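You operate a simulated robot arm through the tools that you are given. There is no shell and no other tool. Be economical: measure what you need, move in short steps, check, and stop when the job is done.

The job below is to be done with a simulated robot arm. You get a single attempt, and the scene is never put back.

TASK
Free the green lever, centre both bubbles with their knobs, and lock it. Where these are worked on the way, their far stop is far enough and under half their travel is too little: green lever.

Only the result counts: the job must be done as asked and must still hold three seconds after the hand-in. Knocking over, shifting, dropping, spilling or breaking anything else fails it.

THE ROBOT
A 7-joint arm with a two-finger parallel gripper, fixed in place. Base frame: the origin is at the foot of the arm, x ahead of it, y to its left, z up. Readings come in cm, rad, newtons and seconds.
With the tool pointing down near the work surface it reaches from about 22 to 68 cm from the base axis. Its first joint turns from -1.152 to 1.152 rad. Payload 2.4 kg.
The TCP is the grasp point between the finger pads, 3 cm short of the fingertips. In the tool frame z runs along the fingers and y along their closing line. The gripper opens to 9.4 cm. The fingers are 2.8 cm wide and 1 cm thick; the gripper's body (5 by 9.6 cm) begins 5.5 cm behind the TCP.
Orientation is told as [roll, pitch, yaw] about the base's x, y, z axes, in that order, counted from this pose: with the fingers straight down and closing along the base's y, the tool's x points along the base's -x, its y along +y and its z along -z.

THE INTERFACE
- The arm moves only by the tool nudge_tool. Its argument "deltas" is a list of rows, each a list of 7 numbers: the turn, a rotation vector about the tool's x, y, z in rad, then the shift along the tool's x, y, z in cm, then the gripper command, from -1 (fully open) to 1 (shut), values between in proportion. In form: [[wx, wy, wz, tx, ty, tz, jaw], ...]. A call has 1 to 10 rows; each row shifts and turns the commanded pose from where the row before left it, along the tool's axes as they then stand. Rows are played at 5 a second. More than 5 cm and 0.15 rad between two rows, or a gripper value outside its range, and nothing of the call is played. A pose out of reach is approached as far as the arm can. The call stops where the force on the tool passes 90 N (or 10 N more than at its start, if that is more) or the arm is blocked; 0.2 s more then pass. The fingers move at their own pace (about 15.3 cm/s each) and stop on an object; they squeeze with about 33 N. The grip force told is the motor's: it shows also when the fingers shut on nothing. Time passes only in rows, and 0.2 s behind the last, so rows that do not move let the fingers close. The reply holds the time, the measured pose of the TCP, the force on the tool along the base axes, the opening and the grip force, in the units named above and with some noise, with the torque about the TCP (base axes, N m) and any sound that the robot's microphone picked up, and new pictures: "views" is both (left out), scene, wrist or none.
- Cameras (640 x 400 px; columns grow to the right, rows downward): "scene" is fixed at [3.47, 47.16, 146.39]; the picture's right is [-0.79, -0.61, 0.00], its down [-0.29, 0.37, -0.88] and it looks along [0.54, -0.69, -0.47] (base axes); focal length 312 px, centre (320, 200). "wrist" rides on the gripper at [7.6, 1.4, -10.2] in the tool frame; the picture's right is [-0.18, 0.98, 0.00], its down [-0.75, -0.14, -0.64] and it looks along [-0.63, -0.12, 0.77] (tool axes); focal length 243 px, centre (320, 200). There is no depth. A picture from a camera that has moved, and an enlarged one, comes with that camera's place and axes in the base frame and with its lens. The place of the scene camera against the robot may be out by one fixed shift of up to 1.2 cm in any direction.
- zoom(camera, box): a new picture of the part [left, top, right, bottom] of that camera's present view, enlarged. The clock stands still meanwhile.
- hand_in(): hands the job in; it is judged then, once.

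Work in short steps. Places have to be worked out from the pictures, the camera data and where the tool is seen: move nearer, look again, correct. Check each grasp and each placing, and mend what went wrong. You have 120 turns and 200 pictures in all, those below and enlarged ones among them. Open the gripper and draw the arm clear of the work before you hand the job in, unless the task says otherwise; then end with one line.

The tools are called after ">>>" by a JSON object that holds its "op" and its "data". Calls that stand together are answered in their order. nudge_tool: Moves the arm, as the interface text tells. Its arguments: {"type":"object","properties":{"deltas":{"type":"array","items":{"type":"array","items":{"type":"number"}}},"views":{"type":"string","enum":["both","scene","wrist","none"]}},"required":["deltas"]} The other tools are called the same way: zoom (camera, box) takes an enlarged picture of a part of a camera's view; hand_in () hands the job in.

At the start:

```text
clock: 0.0
position: [43.14, 2.58, 112.23]
orientation: [-0.001, 0.002, 0.0]
wrist_force: [0.1, -0.9, -0.5]
moment: [0.01, -0.04, 0.0]
opening: 9.39
gripper_force: 0.1
```

scene: 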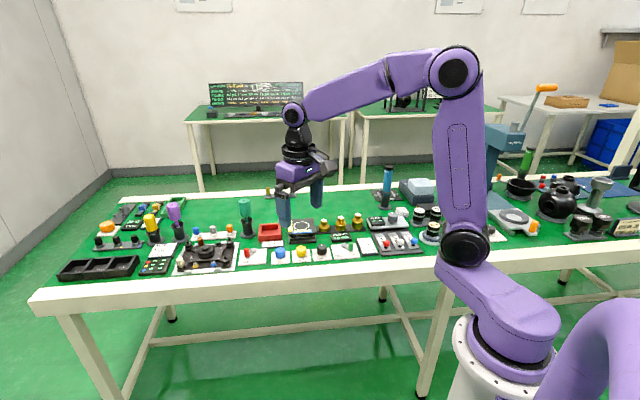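
wrist: 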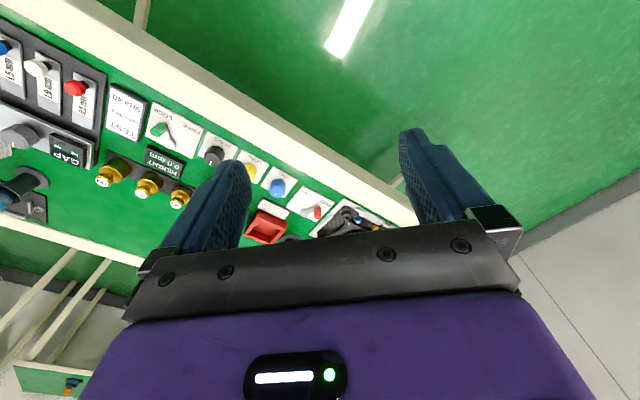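

I look closer at the bench to find the lever, the knobs and the bubbles.

>>> {"op": "zoom", "data": {"camera": "scene", "box": [220, 180, 440, 280]}}

>>> {"op": "zoom", "data": {"camera": "scene", "box": [50, 180, 270, 290]}}

>>> {"op": "zoom", "data": {"camera": "wrist", "box": [0, 20, 400, 260]}}

```text
2.91 times, centred on (330, 230) of scene
camera zoom: at [3.47, 47.16, 146.39], right [-0.79, -0.61, 0.0], down [-0.29, 0.37, -0.88], along [0.54, -0.69, -0.47], focal length 907 px, centre (291, 113)
```

zoom: 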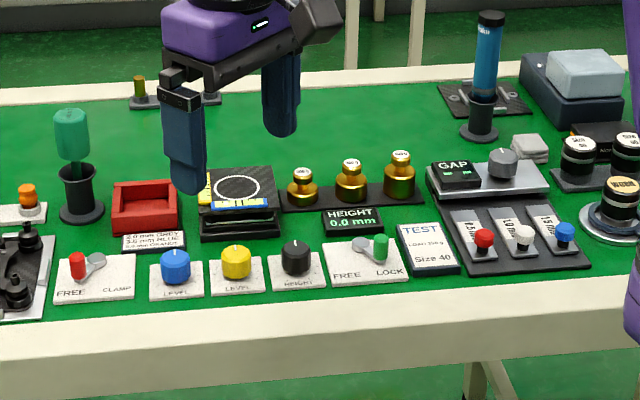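

```text
2.91 times, centred on (160, 235) of scene
camera zoom: at [3.47, 47.16, 146.39], right [-0.79, -0.61, 0.0], down [-0.29, 0.37, -0.88], along [0.54, -0.69, -0.47], focal length 907 px, centre (786, 98)
```

zoom: 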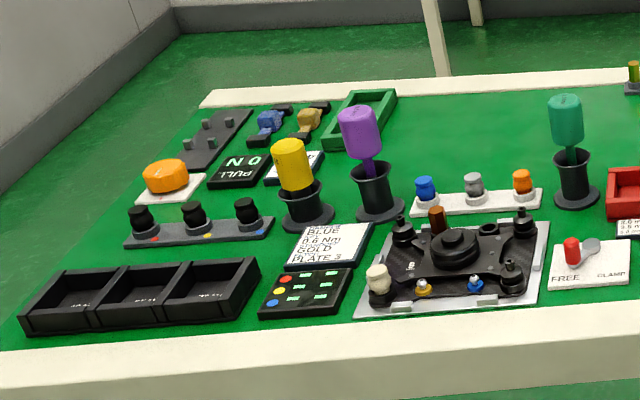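

```text
1.60 times, centred on (200, 140) of wrist
camera zoom: at [35.66, 3.88, 122.53], right [0.18, 0.98, 0.0], down [0.75, -0.14, 0.64], along [0.63, -0.12, -0.77], focal length 388 px, centre (512, 296)
```

zoom: 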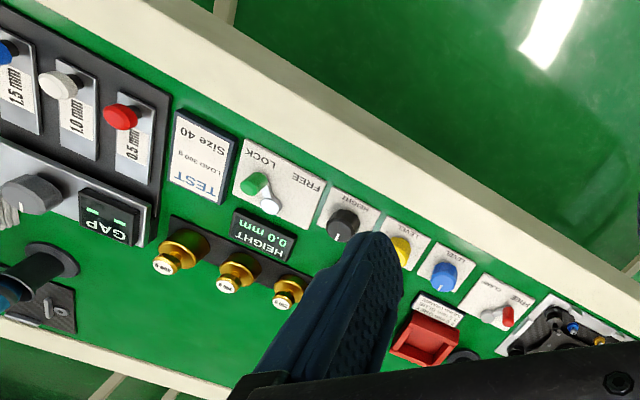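

Zooming in on the lever, knobs and the stage.

>>> {"op": "zoom", "data": {"camera": "scene", "box": [325, 245, 375, 285]}}

>>> {"op": "zoom", "data": {"camera": "scene", "box": [265, 230, 345, 285]}}

>>> {"op": "zoom", "data": {"camera": "wrist", "box": [130, 90, 300, 210]}}

```text
10.00 times, centred on (350, 265) of scene
camera zoom: at [3.47, 47.16, 146.39], right [-0.79, -0.61, 0.0], down [-0.29, 0.37, -0.88], along [0.54, -0.69, -0.47], focal length 3118 px, centre (20, -450)
```

zoom: 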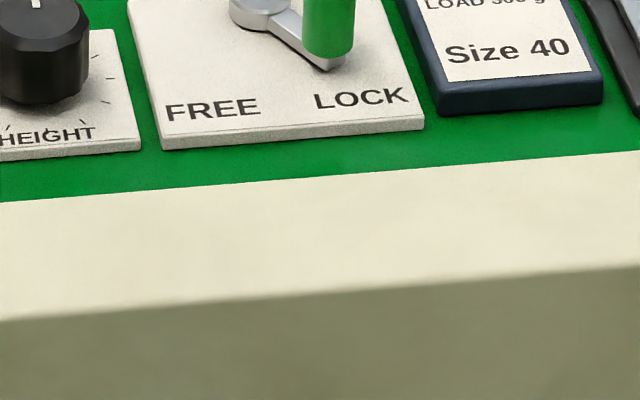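

```text
7.27 times, centred on (305, 258) of scene
camera zoom: at [3.47, 47.16, 146.39], right [-0.79, -0.61, 0.0], down [-0.29, 0.37, -0.88], along [0.54, -0.69, -0.47], focal length 2268 px, centre (429, -218)
```

zoom: 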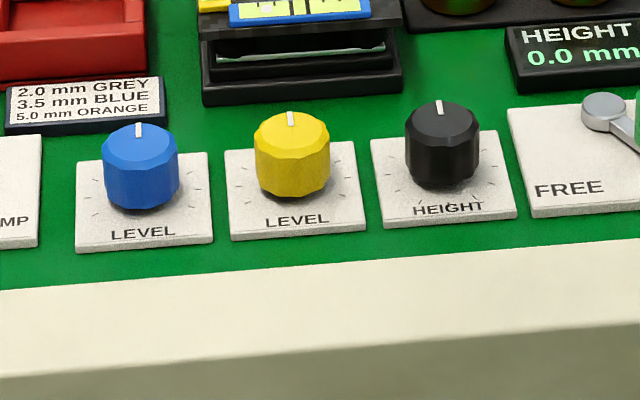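

```text
3.33 times, centred on (215, 150) of wrist
camera zoom: at [35.66, 3.88, 122.53], right [0.18, 0.98, 0.0], down [0.75, -0.14, 0.64], along [0.63, -0.12, -0.77], focal length 809 px, centre (670, 367)
```

zoom: 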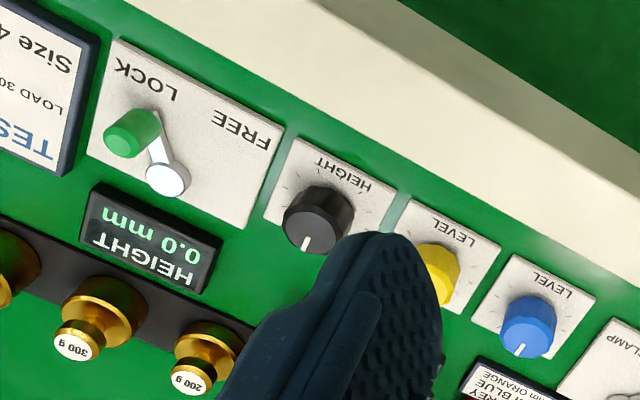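

The bench front runs at about 45° to the base, with the lever pivot near (50,-26,83). I turn the tool by 45° so its fingers close along the bench row, and look.

>>> {"op": "nudge_tool", "data": {"deltas": [[0, 0, 0.131, 0, 0, 0, -1], [0, 0, 0.131, 0, 0, 0, -1], [0, 0, 0.131, 0, 0, 0, -1], [0, 0, 0.131, 0, 0, 0, -1], [0, 0, 0.131, 0, 0, 0, -1], [0, 0, 0.13, 0, 0, 0, -1], [0, 0, 0, -3, -1.5, 0, -1], [0, 0, 0, -3, -1.5, 0, -1], [0, 0, 0, -3, -1.5, 0, -1], [0, 0, 0, -2, -1.5, 0, -1]]}}

```text
clock: 2.2
position: [46.63, -9.47, 112.29]
orientation: [0.001, -0.001, -0.786]
wrist_force: [0.0, -0.1, 0.2]
moment: [0.02, -0.01, -0.02]
opening: 9.4
gripper_force: 0.1
camera wrist: at [42.36, -3.25, 122.62], right [0.82, 0.57, 0.0], down [0.43, -0.63, 0.64], along [0.36, -0.53, -0.77], focal length 243 px, centre (320, 200)
```

scene: 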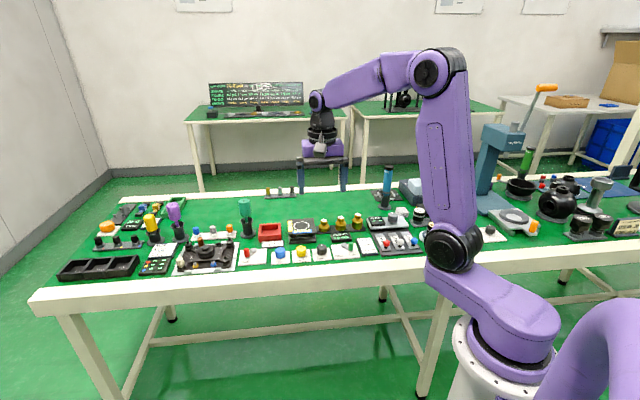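
wrist: 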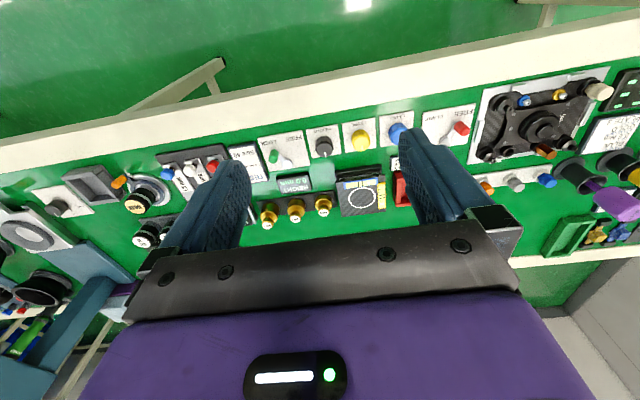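

The stage is unobstructed now; I zoom on bubbles and knobs in both cameras.

>>> {"op": "zoom", "data": {"camera": "scene", "box": [280, 212, 324, 246]}}

>>> {"op": "zoom", "data": {"camera": "wrist", "box": [250, 110, 420, 220]}}

```text
11.76 times, centred on (302, 229) of scene
camera zoom: at [3.46, 47.16, 146.39], right [-0.79, -0.61, 0.0], down [-0.29, 0.37, -0.88], along [0.54, -0.69, -0.47], focal length 3669 px, centre (532, -141)
```

zoom: 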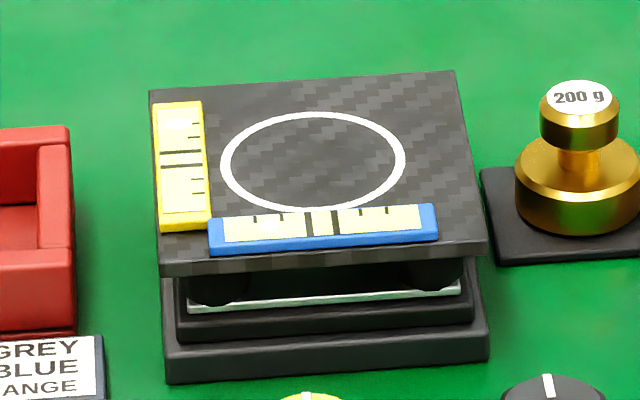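

```text
3.64 times, centred on (335, 165) of wrist
camera zoom: at [42.36, -3.25, 122.62], right [0.82, 0.57, 0.0], down [0.43, -0.63, 0.64], along [0.36, -0.53, -0.77], focal length 882 px, centre (266, 327)
```

zoom: 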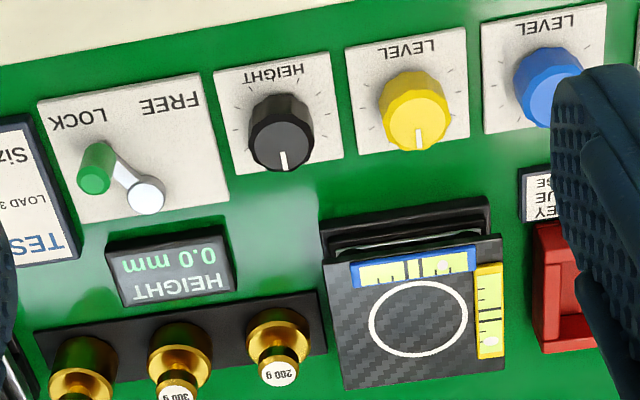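

The stage bubbles are off-centre: blue's towards its left, yellow's towards its rear. Lever post judged near (48,-26). I move above it with the fingers partly closed and look.

>>> {"op": "nudge_tool", "data": {"deltas": [[0, 0, 0, -2.54, -2.15, 2, 0.1], [0, 0, 0, -2.54, -2.15, 3, 0.1], [0, 0, 0, -2.54, -2.15, 3, 0.1], [0, 0, 0, -2.54, -2.15, 3, 0.1], [0, 0, 0, -2.54, -2.15, 3, 0.1], [0, 0, 0, 0, 0, 0, 0.1]]}}

```text
clock: 3.6
position: [47.92, -26.06, 98.37]
orientation: [-0.001, -0.001, -0.784]
wrist_force: [0.6, -0.3, -1.0]
moment: [0.01, 0.02, -0.03]
opening: 4.21
gripper_force: 0.1
camera wrist: at [43.57, -19.85, 108.62], right [0.83, 0.56, 0.0], down [0.43, -0.63, 0.64], along [0.36, -0.53, -0.77], focal length 243 px, centre (320, 200)
```

scene: 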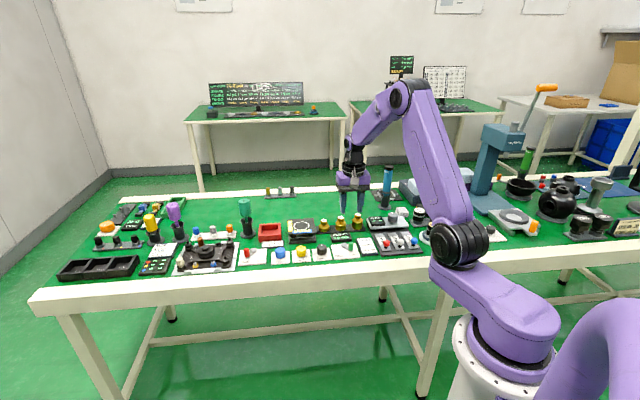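
wrist: 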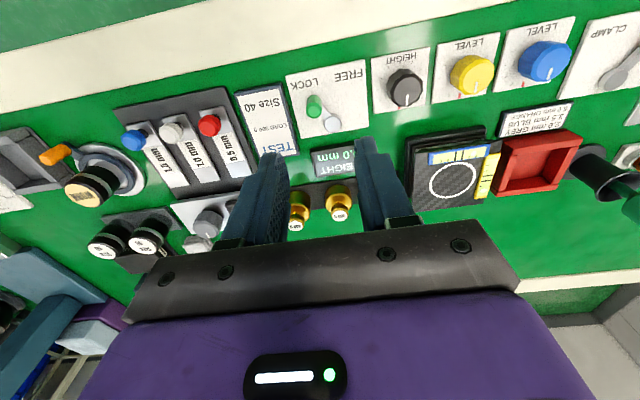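

Zoom on the lever from here.

>>> {"op": "zoom", "data": {"camera": "wrist", "box": [270, 60, 390, 150]}}

>>> {"op": "zoom", "data": {"camera": "scene", "box": [325, 180, 385, 265]}}

```text
4.44 times, centred on (330, 105) of wrist
camera zoom: at [43.57, -19.85, 108.62], right [0.83, 0.56, 0.0], down [0.43, -0.63, 0.64], along [0.36, -0.53, -0.77], focal length 1078 px, centre (276, 622)
```

zoom: 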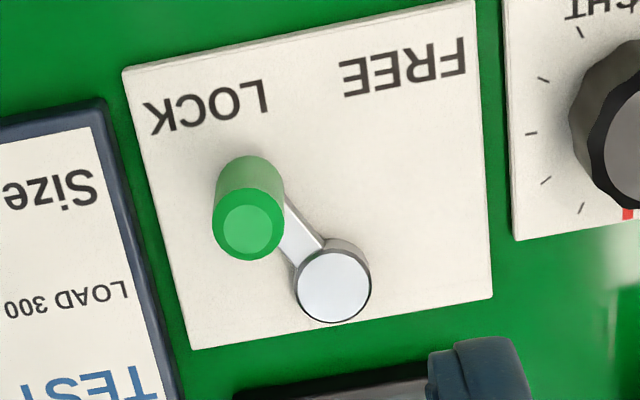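

```text
4.71 times, centred on (355, 222) of scene
camera zoom: at [3.47, 47.16, 146.39], right [-0.79, -0.61, 0.0], down [-0.29, 0.37, -0.88], along [0.54, -0.69, -0.47], focal length 1467 px, centre (155, 94)
```

zoom: 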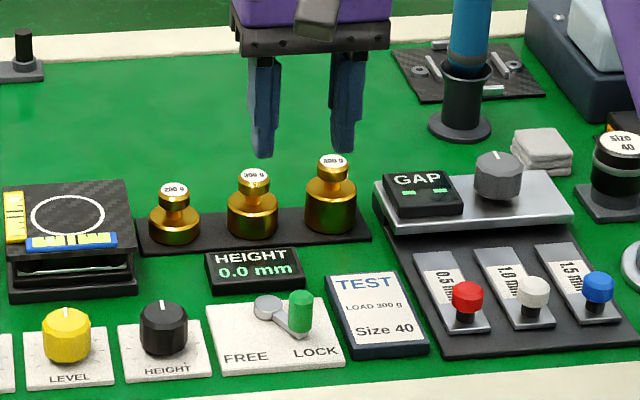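

Post is at about (47.7,-27.0), top ~85.7. I descend with the fingers straddling it along the row.

>>> {"op": "nudge_tool", "data": {"deltas": [[0, 0, 0, -0.51, -0.82, 3, 0.1], [0, 0, 0, 0, 0, 3, 0.1], [0, 0, 0, 0, 0, 3, 0.1], [0, 0, 0, 0, 0, 2.9, 0.1], [0, 0, 0, 0, 0, 0, 0.1]]}}

```text
clock: 4.8
position: [47.75, -26.94, 86.37]
orientation: [0.0, 0.0, -0.785]
wrist_force: [-0.8, -0.4, -0.4]
moment: [-0.02, -0.03, -0.01]
opening: 4.24
gripper_force: 0.1
camera wrist: at [43.48, -20.68, 96.58], right [0.83, 0.56, 0.0], down [0.43, -0.63, 0.64], along [0.36, -0.53, -0.77], focal length 243 px, centre (320, 200)
```

scene: 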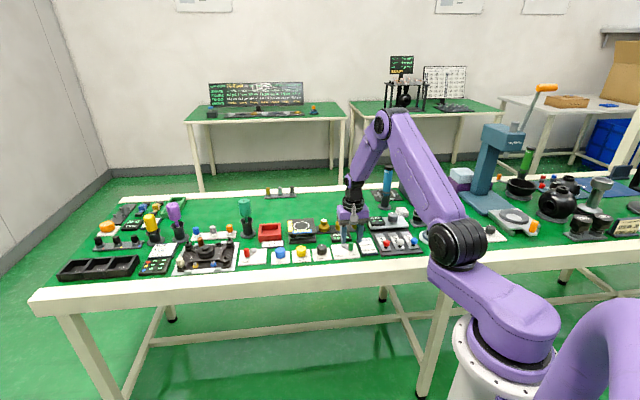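
wrist: 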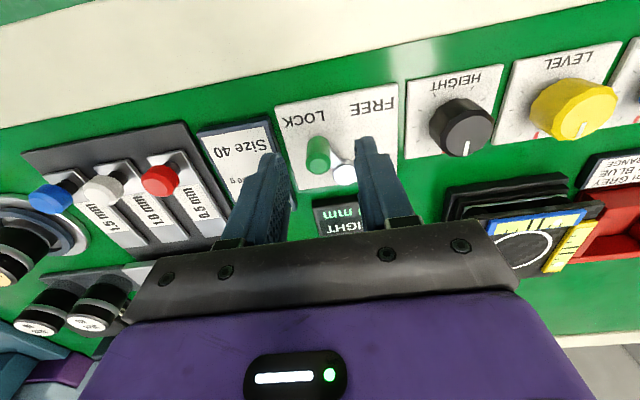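

Check alignment by zoom.

>>> {"op": "zoom", "data": {"camera": "wrist", "box": [240, 80, 420, 220]}}

>>> {"op": "zoom", "data": {"camera": "scene", "box": [320, 215, 380, 270]}}

```text
2.86 times, centred on (330, 150) of wrist
camera zoom: at [43.48, -20.68, 96.58], right [0.83, 0.56, 0.0], down [0.43, -0.63, 0.64], along [0.36, -0.53, -0.77], focal length 693 px, centre (291, 343)
```

zoom: 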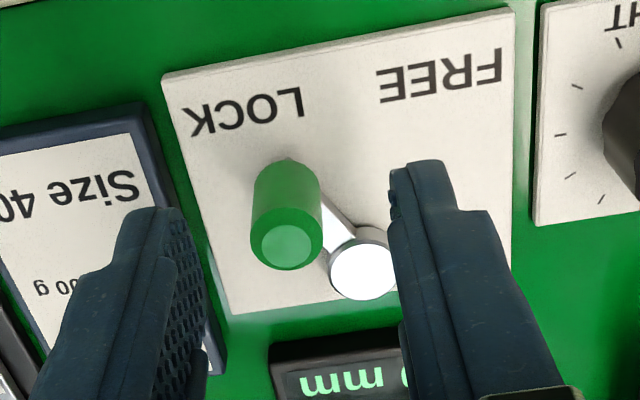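

```text
7.27 times, centred on (350, 242) of scene
camera zoom: at [3.47, 47.16, 146.39], right [-0.79, -0.61, 0.0], down [-0.29, 0.37, -0.88], along [0.54, -0.69, -0.47], focal length 2268 px, centre (102, -109)
```

zoom: 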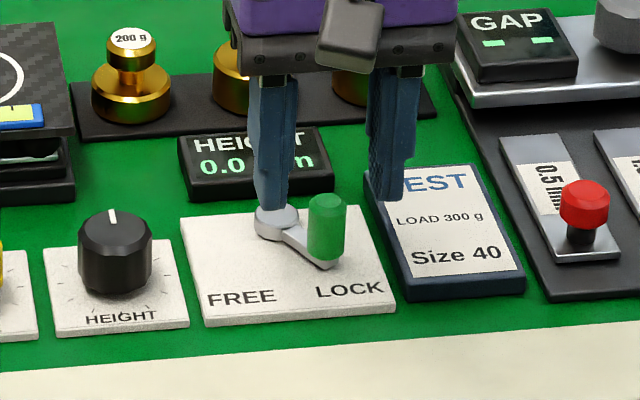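

The post is really at about (47.3,-26.4), 0.7 cm frontward. I shift, narrow the fingers loosely around it, and swing it towards FREE along its arc.

>>> {"op": "nudge_tool", "data": {"deltas": [[0, 0, 0, 0.7, 0, 0, 0.1], [0, 0, 0, 0, 0, 0, 0.47], [0, 0, 0, 0, 0, 0, 0.47], [0, 0, 0, 0.1, 0.6, 0, 0.47], [0, 0, 0, 0.1, 0.6, 0, 0.47], [0, 0, 0, 0, 0.6, 0, 0.47], [0, 0, 0, -0.1, 0.6, 0, 0.47], [0, 0, 0, -0.1, 0.4, 0, 0.47]]}}

>>> {"op": "zoom", "data": {"camera": "wrist", "box": [240, 80, 420, 220]}}

```text
clock: 6.6
position: [49.3, -24.43, 86.35]
orientation: [0.001, 0.0, -0.787]
wrist_force: [-0.4, -0.4, 0.1]
moment: [0.01, 0.0, 0.0]
opening: 2.5
gripper_force: 0.0
camera wrist: at [45.05, -18.19, 96.63], right [0.83, 0.56, 0.0], down [0.43, -0.63, 0.64], along [0.36, -0.53, -0.77], focal length 243 px, centre (320, 200)
```

scene: 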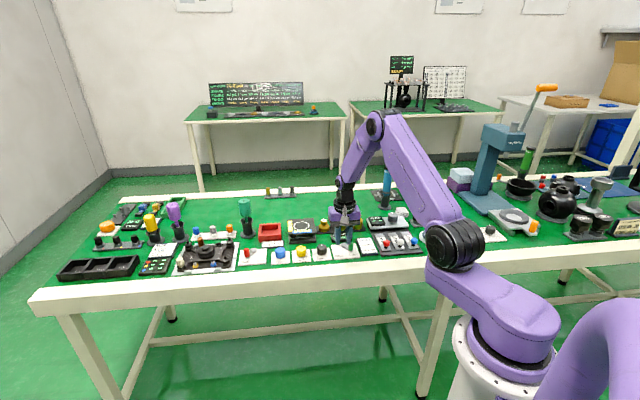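
wrist: 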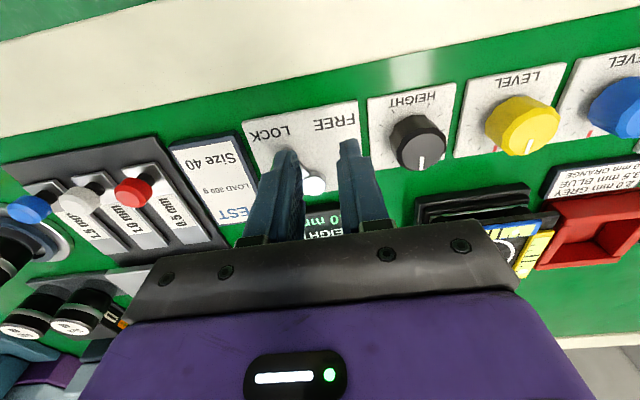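

```text
2.86 times, centred on (330, 150) of wrist
camera zoom: at [45.05, -18.19, 96.63], right [0.83, 0.56, 0.0], down [0.43, -0.63, 0.64], along [0.36, -0.53, -0.77], focal length 693 px, centre (291, 343)
```

zoom: 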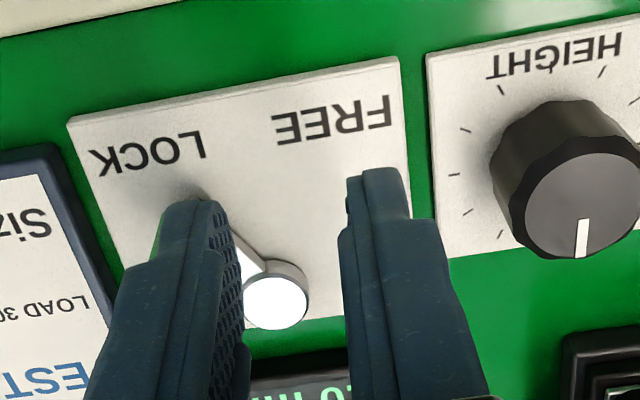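

The lever did not move; see in the scene where the fingers are relative to it.

>>> {"op": "zoom", "data": {"camera": "scene", "box": [320, 215, 380, 270]}}

```text
7.27 times, centred on (350, 242) of scene
camera zoom: at [3.47, 47.16, 146.39], right [-0.79, -0.61, 0.0], down [-0.29, 0.37, -0.88], along [0.54, -0.69, -0.47], focal length 2268 px, centre (102, -109)
```

zoom: 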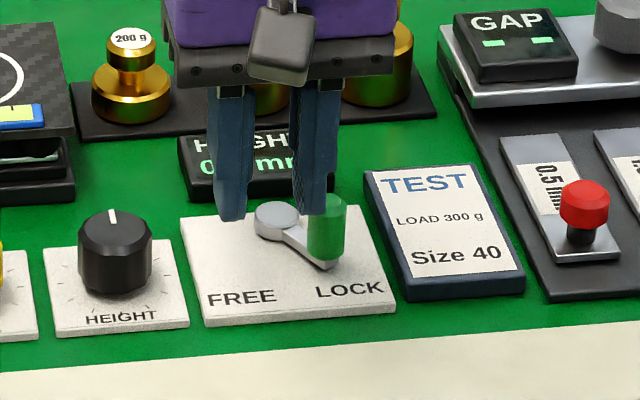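

Recomputed with the finger tips as reference: everything is ~3.5 cm lower (post about (48.35,-27.9), spanning z≈78.5–82.5), so I passed over it. I go back above it at the same height, opened, and recheck.

>>> {"op": "nudge_tool", "data": {"deltas": [[0, 0, 0, -0.9, -1.6, -1, 0.1], [0, 0, 0, -0.9, -1.52, 0, 0.1], [0, 0, 0, 0, 0, 1, 0.1], [0, 0, 0, 0, 0, 0, 0.1]], "views": "none"}}

>>> {"op": "zoom", "data": {"camera": "wrist", "box": [240, 80, 420, 220]}}

>>> {"op": "zoom", "data": {"camera": "scene", "box": [320, 215, 380, 270]}}

```text
clock: 7.6
position: [48.43, -27.97, 86.31]
orientation: [0.001, -0.001, -0.784]
wrist_force: [-0.1, -0.7, -0.4]
moment: [0.03, 0.0, 0.02]
opening: 4.23
gripper_force: 0.1
```

```text
2.86 times, centred on (330, 150) of wrist
camera zoom: at [44.09, -21.73, 96.59], right [0.83, 0.56, 0.0], down [0.43, -0.63, 0.64], along [0.36, -0.53, -0.77], focal length 693 px, centre (291, 343)
```

zoom: 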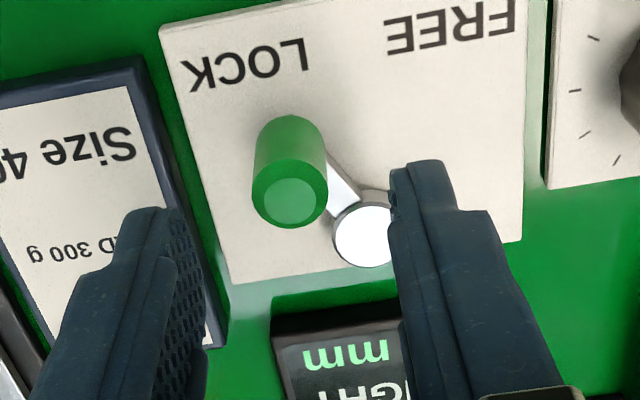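

```text
7.27 times, centred on (350, 242) of scene
camera zoom: at [3.47, 47.16, 146.39], right [-0.79, -0.61, 0.0], down [-0.29, 0.37, -0.88], along [0.54, -0.69, -0.47], focal length 2268 px, centre (102, -109)
```

zoom: 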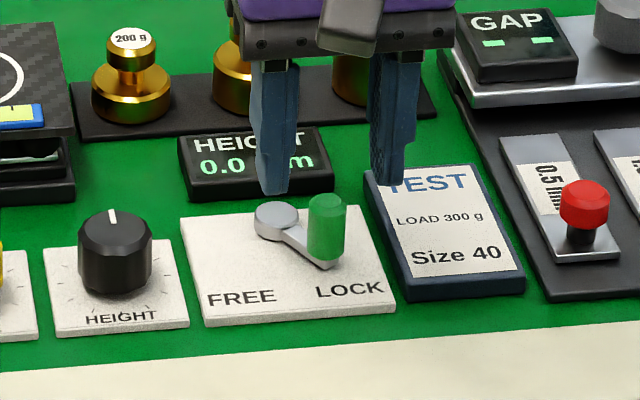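

Consistent: post at (48.35,-28.0). I descend 3.8 cm around it and narrow the fingers.

>>> {"op": "nudge_tool", "data": {"deltas": [[0, 0, 0, 0, 0, 2, 0.1], [0, 0, 0, 0, 0, 1.8, 0.1], [0, 0, 0, 0, 0, 0, 0.45], [0, 0, 0, 0, 0, 0, 0.45]], "views": "none"}}

>>> {"op": "zoom", "data": {"camera": "wrist", "box": [240, 80, 420, 220]}}

>>> {"op": "zoom", "data": {"camera": "scene", "box": [320, 215, 380, 270]}}

```text
clock: 8.6
position: [48.34, -28.06, 82.54]
orientation: [-0.002, -0.001, -0.786]
wrist_force: [-0.4, 0.3, 0.1]
moment: [-0.02, -0.02, 0.02]
opening: 2.59
gripper_force: 0.0
```

```text
2.86 times, centred on (330, 150) of wrist
camera zoom: at [44.04, -21.74, 92.77], right [0.83, 0.56, 0.0], down [0.43, -0.63, 0.64], along [0.36, -0.53, -0.77], focal length 693 px, centre (291, 343)
```

zoom: 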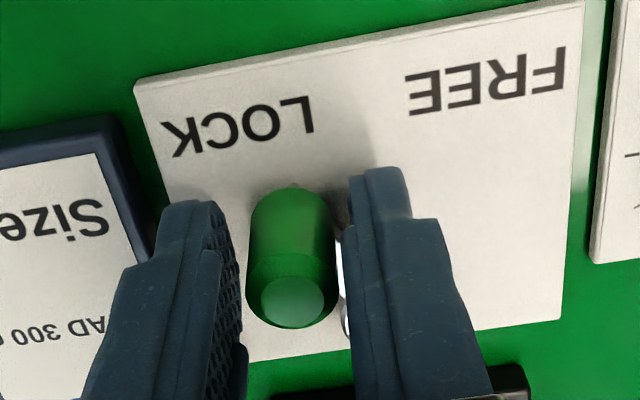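

```text
7.27 times, centred on (350, 242) of scene
camera zoom: at [3.47, 47.16, 146.39], right [-0.79, -0.61, 0.0], down [-0.29, 0.37, -0.88], along [0.54, -0.69, -0.47], focal length 2268 px, centre (102, -109)
```

zoom: 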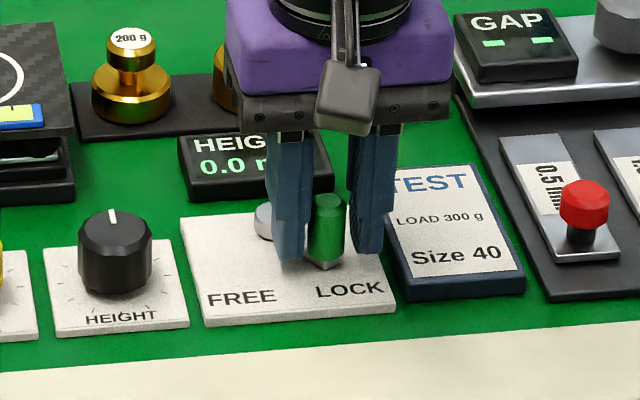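

Post is straddled. Now I swing it along the arc towards FREE (+tool y).

>>> {"op": "nudge_tool", "data": {"deltas": [[0, 0, 0, 0.2, 0.7, 0, 0.45], [0, 0, 0, 0.15, 0.7, 0, 0.45], [0, 0, 0, 0, 0.7, 0, 0.45], [0, 0, 0, -0.1, 0.7, 0, 0.45], [0, 0, 0, -0.2, 0.7, 0, 0.45]], "views": "none"}}

>>> {"op": "zoom", "data": {"camera": "wrist", "box": [240, 80, 420, 220]}}

```text
clock: 9.8
position: [50.84, -25.46, 82.57]
orientation: [0.0, 0.0, -0.785]
wrist_force: [-0.2, -0.4, -0.7]
moment: [-0.01, 0.0, 0.0]
opening: 2.67
gripper_force: 0.5
```

```text
2.86 times, centred on (330, 150) of wrist
camera zoom: at [46.53, -19.14, 92.86], right [0.82, 0.57, 0.0], down [0.43, -0.63, 0.64], along [0.36, -0.53, -0.77], focal length 693 px, centre (291, 343)
```

zoom: 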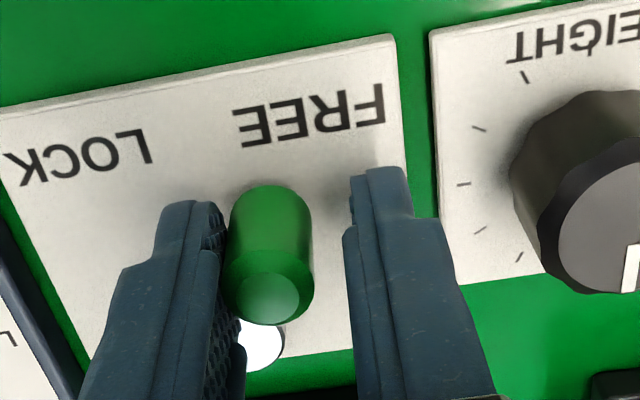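

It moves easily. I continue until its stop shows in the force.

>>> {"op": "nudge_tool", "data": {"deltas": [[0, 0, 0, -0.2, 0.4, 0, 0.45], [0, 0, 0, -0.25, 0.4, 0, 0.45], [0, 0, 0, 0, 0, 0, 0.45]], "views": "none"}}

>>> {"op": "zoom", "data": {"camera": "wrist", "box": [240, 80, 420, 220]}}

```text
clock: 10.6
position: [51.73, -25.26, 82.58]
orientation: [-0.002, 0.003, -0.786]
wrist_force: [-9.8, -4.0, 0.6]
moment: [0.07, 0.12, 0.06]
opening: 3.16
gripper_force: 5.1
```

```text
2.86 times, centred on (330, 150) of wrist
camera zoom: at [47.32, -19.02, 92.81], right [0.83, 0.56, 0.0], down [0.43, -0.63, 0.64], along [0.36, -0.53, -0.77], focal length 693 px, centre (291, 343)
```

zoom: 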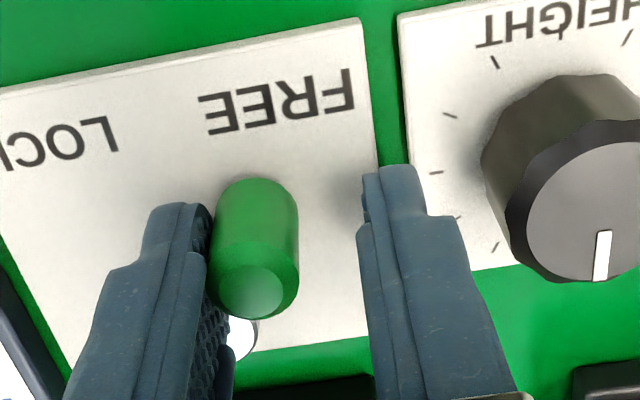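

The lever is at its FREE stop (force ~10 N, finger yielding). I back off, lift, and go over the yellow knob, judged near (60.6,-16.4).

>>> {"op": "nudge_tool", "data": {"deltas": [[0, 0, 0, 0, -0.9, 0, 0.45], [0, 0, 0, 0, 0, 0, 0.3], [0, 0, 0, 0, 0, -4, 0.3], [0, 0, 0, 0, 0, -4, 0.1], [0, 0, 0, 0, 3.3, -2, 0], [0, 0, 0, 0, 3.3, 0, -0.1], [0, 0, 0, 0, 3.3, 0, -0.1], [0, 0, 0, 0, 3.3, 0, -0.1], [0, 0, 0, 0, 0, 0, -0.1]]}}

>>> {"op": "zoom", "data": {"camera": "scene", "box": [265, 210, 375, 275]}}

>>> {"op": "zoom", "data": {"camera": "wrist", "box": [240, 40, 440, 180]}}

```text
clock: 12.6
position: [60.43, -16.53, 92.47]
orientation: [0.0, -0.001, -0.785]
wrist_force: [0.7, -0.7, 0.7]
moment: [0.01, -0.01, -0.02]
opening: 5.17
gripper_force: 0.1
camera wrist: at [56.08, -10.26, 102.71], right [0.83, 0.56, 0.0], down [0.43, -0.63, 0.64], along [0.36, -0.53, -0.77], focal length 243 px, centre (320, 200)
```

scene: 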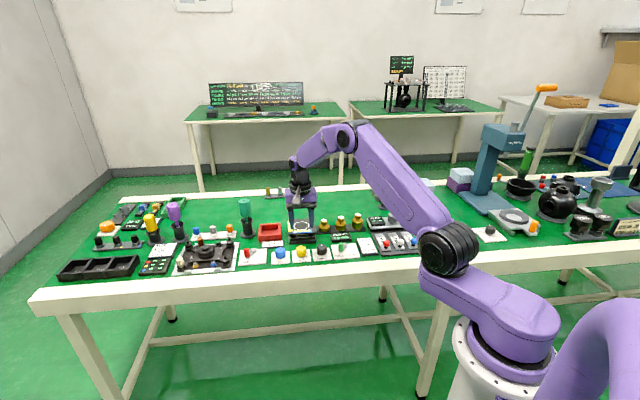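
wrist: 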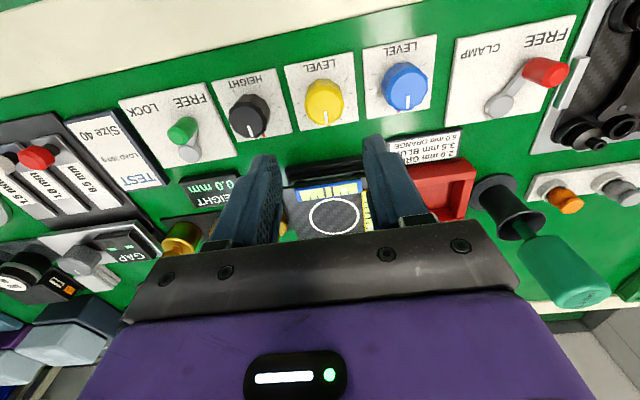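

```text
5.82 times, centred on (320, 242) of scene
camera zoom: at [3.46, 47.16, 146.39], right [-0.79, -0.61, 0.0], down [-0.29, 0.37, -0.88], along [0.54, -0.69, -0.47], focal length 1814 px, centre (320, -47)
```

zoom: 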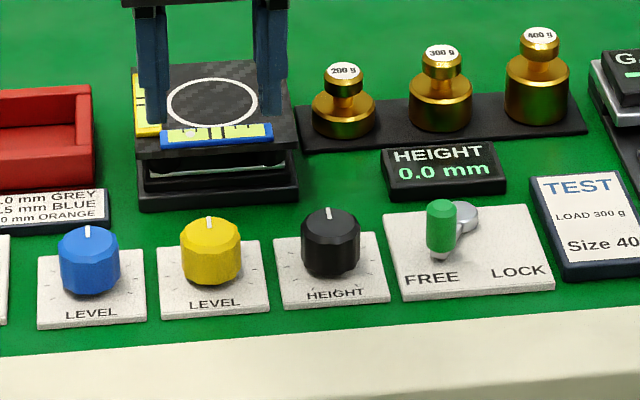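

```text
2.86 times, centred on (340, 110) of wrist
camera zoom: at [56.08, -10.26, 102.71], right [0.83, 0.56, 0.0], down [0.43, -0.63, 0.64], along [0.36, -0.53, -0.77], focal length 693 px, centre (263, 457)
```

zoom: 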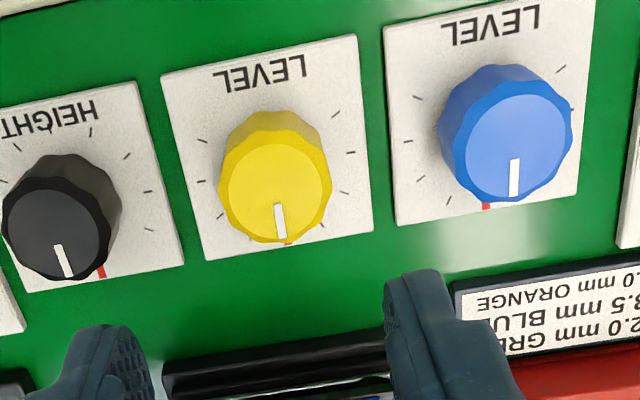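

Lever now stands at FREE. Yellow knob computed at (60.8,-16.5), top ≈ 80. I descend to partial depth and check.

>>> {"op": "nudge_tool", "data": {"deltas": [[0, 0, 0, -0.24, 0.28, 4, -0.1], [0, 0, 0, 0, 0, 4, -0.1], [0, 0, 0, 0, 0, 2, -0.1], [0, 0, 0, 0, 0, 0, -0.1]], "views": "none"}}

>>> {"op": "zoom", "data": {"camera": "wrist", "box": [220, 60, 440, 220]}}

>>> {"op": "zoom", "data": {"camera": "scene", "box": [265, 210, 345, 275]}}

```text
clock: 13.6
position: [60.88, -16.3, 82.58]
orientation: [0.002, 0.0, -0.787]
wrist_force: [0.5, 0.2, 0.7]
moment: [0.01, 0.0, 0.02]
opening: 5.17
gripper_force: 0.1
```

```text
2.50 times, centred on (330, 140) of wrist
camera zoom: at [56.42, -10.18, 92.86], right [0.83, 0.56, 0.0], down [0.43, -0.63, 0.64], along [0.36, -0.53, -0.77], focal length 606 px, centre (295, 350)
```

zoom: 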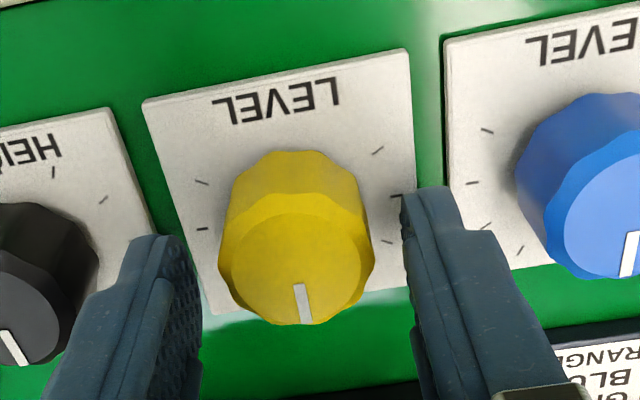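

```text
6.15 times, centred on (305, 242) of scene
camera zoom: at [3.47, 47.16, 146.39], right [-0.79, -0.61, 0.0], down [-0.29, 0.37, -0.88], along [0.54, -0.69, -0.47], focal length 1919 px, centre (412, -62)
```

zoom: 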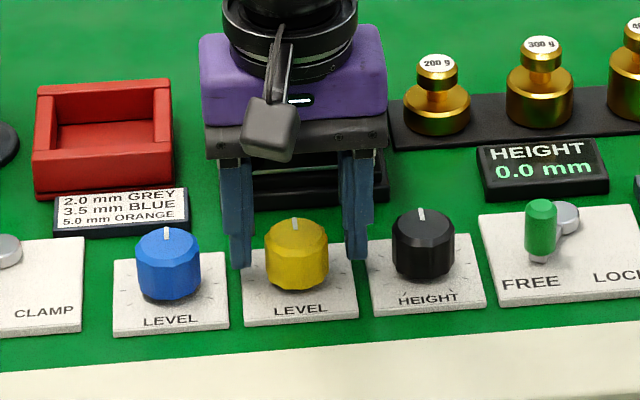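

Small centring correction, then grip the yellow knob.

>>> {"op": "nudge_tool", "data": {"deltas": [[0, 0, 0, -0.3, -0.35, 0, -0.1], [0, 0, 0, 0, 0, 1.2, -0.1], [0, 0, 0, 0, 0, 0, 0.3], [0, 0, 0, 0, 0, 0, 0.6], [0, 0, 0, 0, 0, 0, 0.6]], "views": "none"}}

>>> {"op": "zoom", "data": {"camera": "wrist", "box": [220, 60, 440, 220]}}

```text
clock: 14.8
position: [61.0, -16.59, 81.42]
orientation: [0.001, -0.004, -0.781]
wrist_force: [16.3, 18.2, 8.7]
moment: [0.15, 0.04, -0.2]
opening: 3.69
gripper_force: 44.7
```

```text
2.50 times, centred on (330, 140) of wrist
camera zoom: at [56.59, -10.24, 91.76], right [0.82, 0.57, 0.0], down [0.43, -0.63, 0.64], along [0.37, -0.53, -0.76], focal length 606 px, centre (295, 350)
```

zoom: 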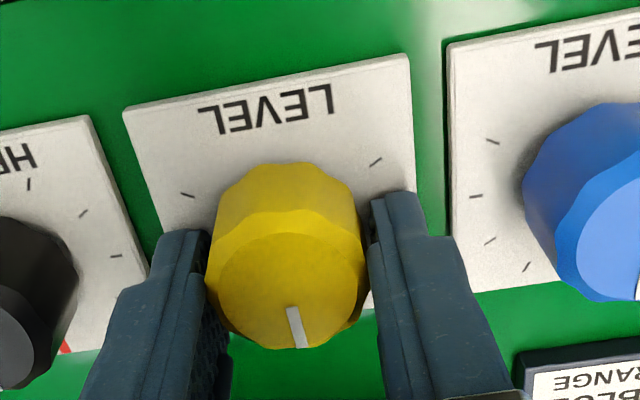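

Gripped with a 24 N sideways load; I relax by +0.3 cm along tool y, then turn 0.3 rad clockwise.

>>> {"op": "nudge_tool", "data": {"deltas": [[0, 0, 0, 0, 0.3, 0, 0.6], [0, 0, 0.1, 0, 0, 0, 0.6], [0, 0, 0.1, 0, 0, 0, 0.6], [0, 0, 0.1, 0, 0, 0, 0.6], [0, 0, 0, 0, 0, 0, 0.6]], "views": "none"}}

>>> {"op": "zoom", "data": {"camera": "wrist", "box": [220, 60, 440, 220]}}

>>> {"op": "zoom", "data": {"camera": "scene", "box": [265, 210, 345, 275]}}

```text
clock: 16.0
position: [60.79, -16.52, 81.5]
orientation: [-0.005, 0.006, -1.086]
wrist_force: [-30.8, 23.1, 44.2]
moment: [-0.5, -1.11, 0.53]
opening: 3.72
gripper_force: 44.7
```

```text
2.50 times, centred on (330, 140) of wrist
camera zoom: at [58.63, -9.34, 91.81], right [0.96, 0.29, -0.01], down [0.23, -0.73, 0.64], along [0.18, -0.61, -0.77], focal length 606 px, centre (295, 350)
```

zoom: 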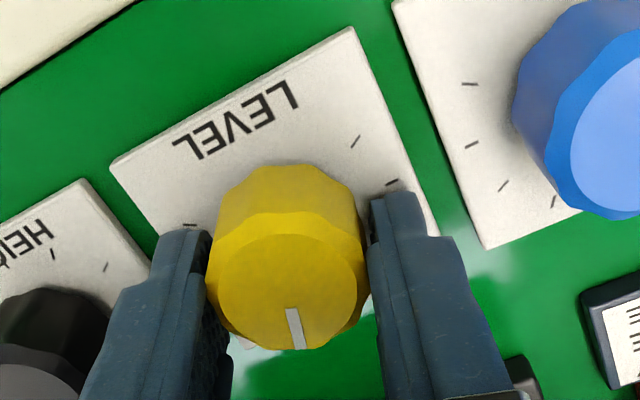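

```text
6.15 times, centred on (305, 242) of scene
camera zoom: at [3.3, 47.24, 146.37], right [-0.79, -0.61, 0.0], down [-0.29, 0.37, -0.88], along [0.54, -0.69, -0.47], focal length 1919 px, centre (412, -62)
```

zoom: 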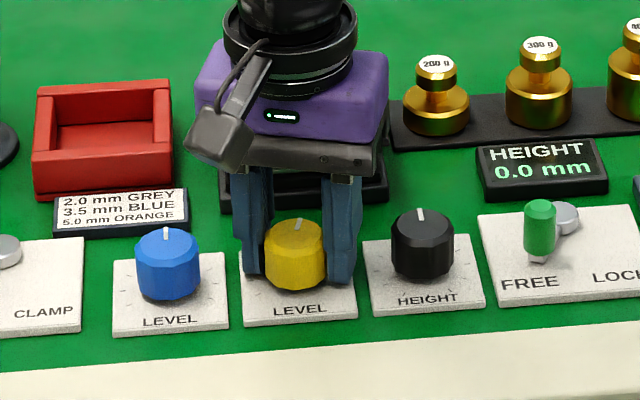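

The knob turned 0.3 rad with the tool. I open, lift and read the bubbles.

>>> {"op": "nudge_tool", "data": {"deltas": [[0, 0, 0, 0, 0, 0, -0.1], [0, 0, 0, 0, 0, 0, -0.1], [0, 0, 0, 0, 0, -5, -0.1], [0, 0, 0, 0, 0, -5, -0.1], [0, 0, 0, 0, 0, -1, -0.1]], "views": "none"}}

>>> {"op": "zoom", "data": {"camera": "scene", "box": [283, 210, 327, 246]}}

>>> {"op": "zoom", "data": {"camera": "wrist", "box": [220, 60, 440, 240]}}

```text
clock: 17.2
position: [61.06, -16.78, 92.51]
orientation: [0.001, 0.0, -1.086]
wrist_force: [0.8, 0.2, 0.2]
moment: [0.0, 0.0, 0.02]
opening: 5.17
gripper_force: 0.0
```

```text
11.11 times, centred on (305, 228) of scene
camera zoom: at [3.47, 47.16, 146.39], right [-0.79, -0.61, 0.0], down [-0.29, 0.37, -0.88], along [0.54, -0.69, -0.47], focal length 3465 px, centre (487, -111)
```

zoom: 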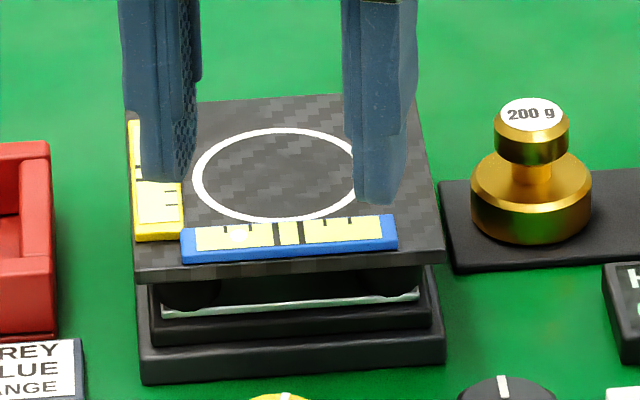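

```text
2.22 times, centred on (330, 150) of wrist
camera zoom: at [58.81, -9.62, 102.78], right [0.96, 0.29, 0.0], down [0.23, -0.73, 0.64], along [0.19, -0.61, -0.77], focal length 539 px, centre (298, 311)
```

zoom: 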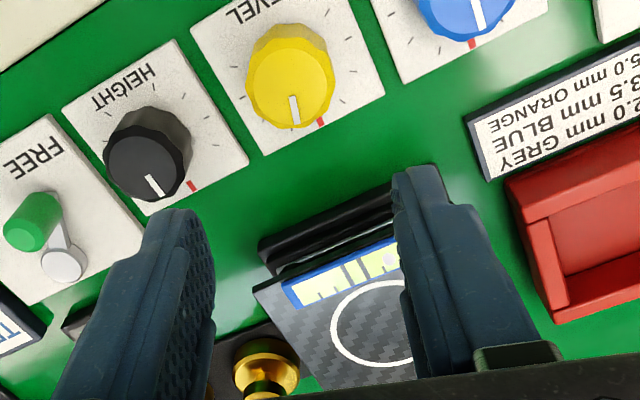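

Blue's bubble is unchanged, so yellow moves its own vial, now hidden; I raise 6 cm to see it.

>>> {"op": "nudge_tool", "data": {"deltas": [[0, 0, 0, 0, 0, -4, -0.1], [0, 0, 0, 0, 0, -3, -0.1]], "views": "none"}}

>>> {"op": "zoom", "data": {"camera": "scene", "box": [283, 215, 317, 243]}}

```text
clock: 17.8
position: [61.06, -16.73, 99.29]
orientation: [-0.001, 0.0, -1.085]
wrist_force: [-0.3, -0.5, 0.2]
moment: [0.01, 0.01, 0.0]
opening: 5.18
gripper_force: 0.0
```

```text
14.29 times, centred on (300, 229) of scene
camera zoom: at [3.47, 47.16, 146.39], right [-0.79, -0.61, 0.0], down [-0.29, 0.37, -0.88], along [0.54, -0.69, -0.47], focal length 4455 px, centre (606, -214)
```

zoom: 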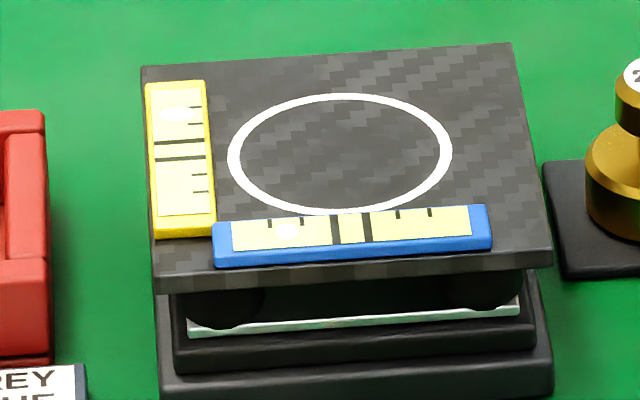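

Zooming tighter for a precise reading of both vials.

>>> {"op": "zoom", "data": {"camera": "scene", "box": [292, 219, 300, 233]}}

>>> {"op": "zoom", "data": {"camera": "scene", "box": [297, 227, 319, 235]}}

```text
16.00 times, centred on (296, 226) of scene
camera zoom: at [3.47, 47.16, 146.39], right [-0.79, -0.61, 0.0], down [-0.29, 0.37, -0.88], along [0.54, -0.69, -0.47], focal length 4989 px, centre (704, -216)
```

zoom: 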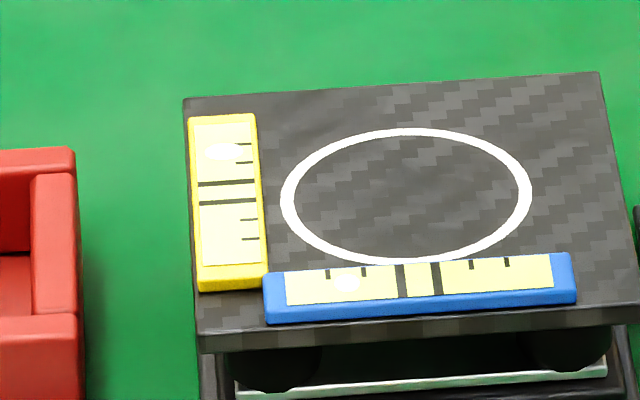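

```text
16.00 times, centred on (308, 231) of scene
camera zoom: at [3.47, 47.16, 146.39], right [-0.79, -0.61, 0.0], down [-0.29, 0.37, -0.88], along [0.54, -0.69, -0.47], focal length 4989 px, centre (512, -296)
```

zoom: 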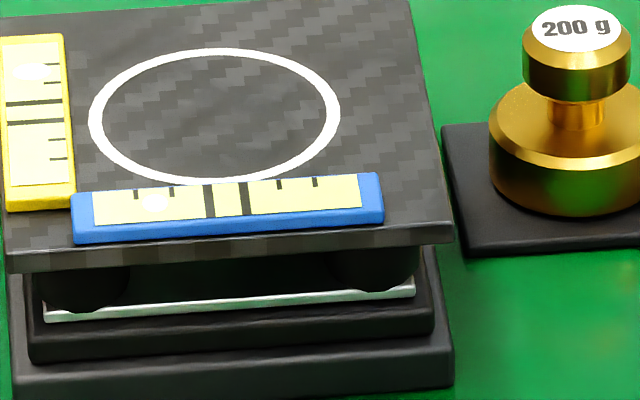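

Yellow's bubble moved perhaps 0.6 of a line-gap in the right direction; more clockwise turning is needed. I re-zero the yaw, recentre at (60.65,-16.4) and re-grip.

>>> {"op": "nudge_tool", "data": {"deltas": [[0, 0, -0.15, 0, 0, 0, -0.1], [0, 0, -0.15, 0, 0, 0, -0.1], [0, 0, -0.15, 0, 0, 0, -0.1], [0, 0, -0.15, 0, 0, 3, -0.1], [0, 0, 0, 0.53, 0.12, 4.9, -0.1], [0, 0, 0, 0, 0, 5, -0.1], [0, 0, 0, 0, 0, 4.9, -0.1], [0, 0, 0, 0, 0, 0, 0.3], [0, 0, 0, 0, 0, 0, 0.6], [0, 0, 0, 0, 0, 0, 0.6]], "views": "none"}}

```text
clock: 20.0
position: [60.4, -16.22, 81.56]
orientation: [0.0, -0.002, -0.482]
wrist_force: [-4.1, 7.5, 22.3]
moment: [-0.3, 0.87, 0.26]
opening: 3.6
gripper_force: 15.1
```

Gripped with modest load. Turning 0.6 rad clockwise, then open, lift and read.

>>> {"op": "nudge_tool", "data": {"deltas": [[0, 0, 0.1, 0, 0, 0, 0.8], [0, 0, 0.1, 0, 0, 0, 0.8], [0, 0, 0.1, 0, 0, 0, 0.8], [0, 0, 0.1, 0, 0, 0, 0.8], [0, 0, 0.1, 0, 0, 0, 0.8], [0, 0, 0.1, 0, 0, 0, 0.8], [0, 0, 0, 0, 0, 0, 0.8]], "views": "none"}}

>>> {"op": "nudge_tool", "data": {"deltas": [[0, 0, 0, 0, 0, 0, -0.1], [0, 0, 0, 0, 0, 0, -0.1], [0, 0, 0, 0, 0, -5, -0.1], [0, 0, 0, 0, 0, -5, -0.1], [0, 0, 0, 0, 0, -4.5, -0.1], [0, 0, 0, 0, 0, -3.5, -0.1], [0, 0, 0, 0, 0, 0, -0.1]], "views": "none"}}

>>> {"op": "zoom", "data": {"camera": "scene", "box": [292, 219, 316, 234]}}

>>> {"op": "zoom", "data": {"camera": "wrist", "box": [220, 60, 440, 240]}}

```text
clock: 21.6
position: [60.56, -15.98, 81.54]
orientation: [-0.002, 0.002, -1.085]
wrist_force: [-10.1, 23.0, 13.1]
moment: [0.74, -0.47, -0.12]
opening: 3.35
gripper_force: 45.4
```

```text
clock: 23.2
position: [60.48, -16.32, 99.63]
orientation: [0.0, 0.002, -1.086]
wrist_force: [0.6, -0.7, 0.1]
moment: [0.01, -0.01, 0.0]
opening: 5.18
gripper_force: 0.0
```

```text
16.00 times, centred on (304, 226) of scene
camera zoom: at [3.47, 47.16, 146.39], right [-0.79, -0.61, 0.0], down [-0.29, 0.37, -0.88], along [0.54, -0.69, -0.47], focal length 4989 px, centre (576, -224)
```

zoom: 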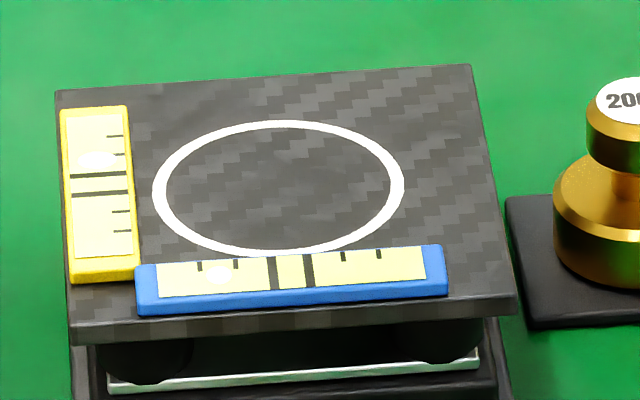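

```text
2.22 times, centred on (330, 150) of wrist
camera zoom: at [58.26, -9.03, 109.94], right [0.96, 0.3, 0.0], down [0.23, -0.73, 0.64], along [0.19, -0.61, -0.77], focal length 539 px, centre (298, 311)
```

zoom: 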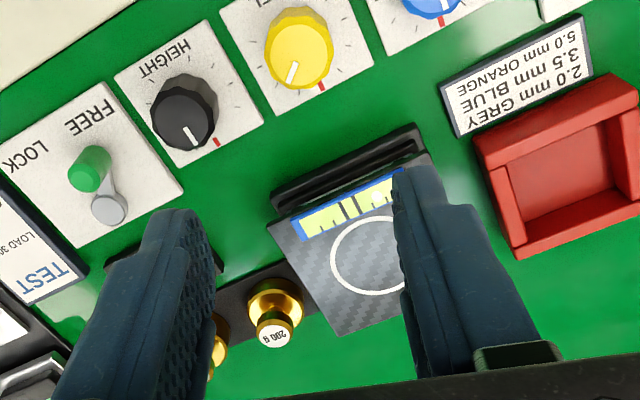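

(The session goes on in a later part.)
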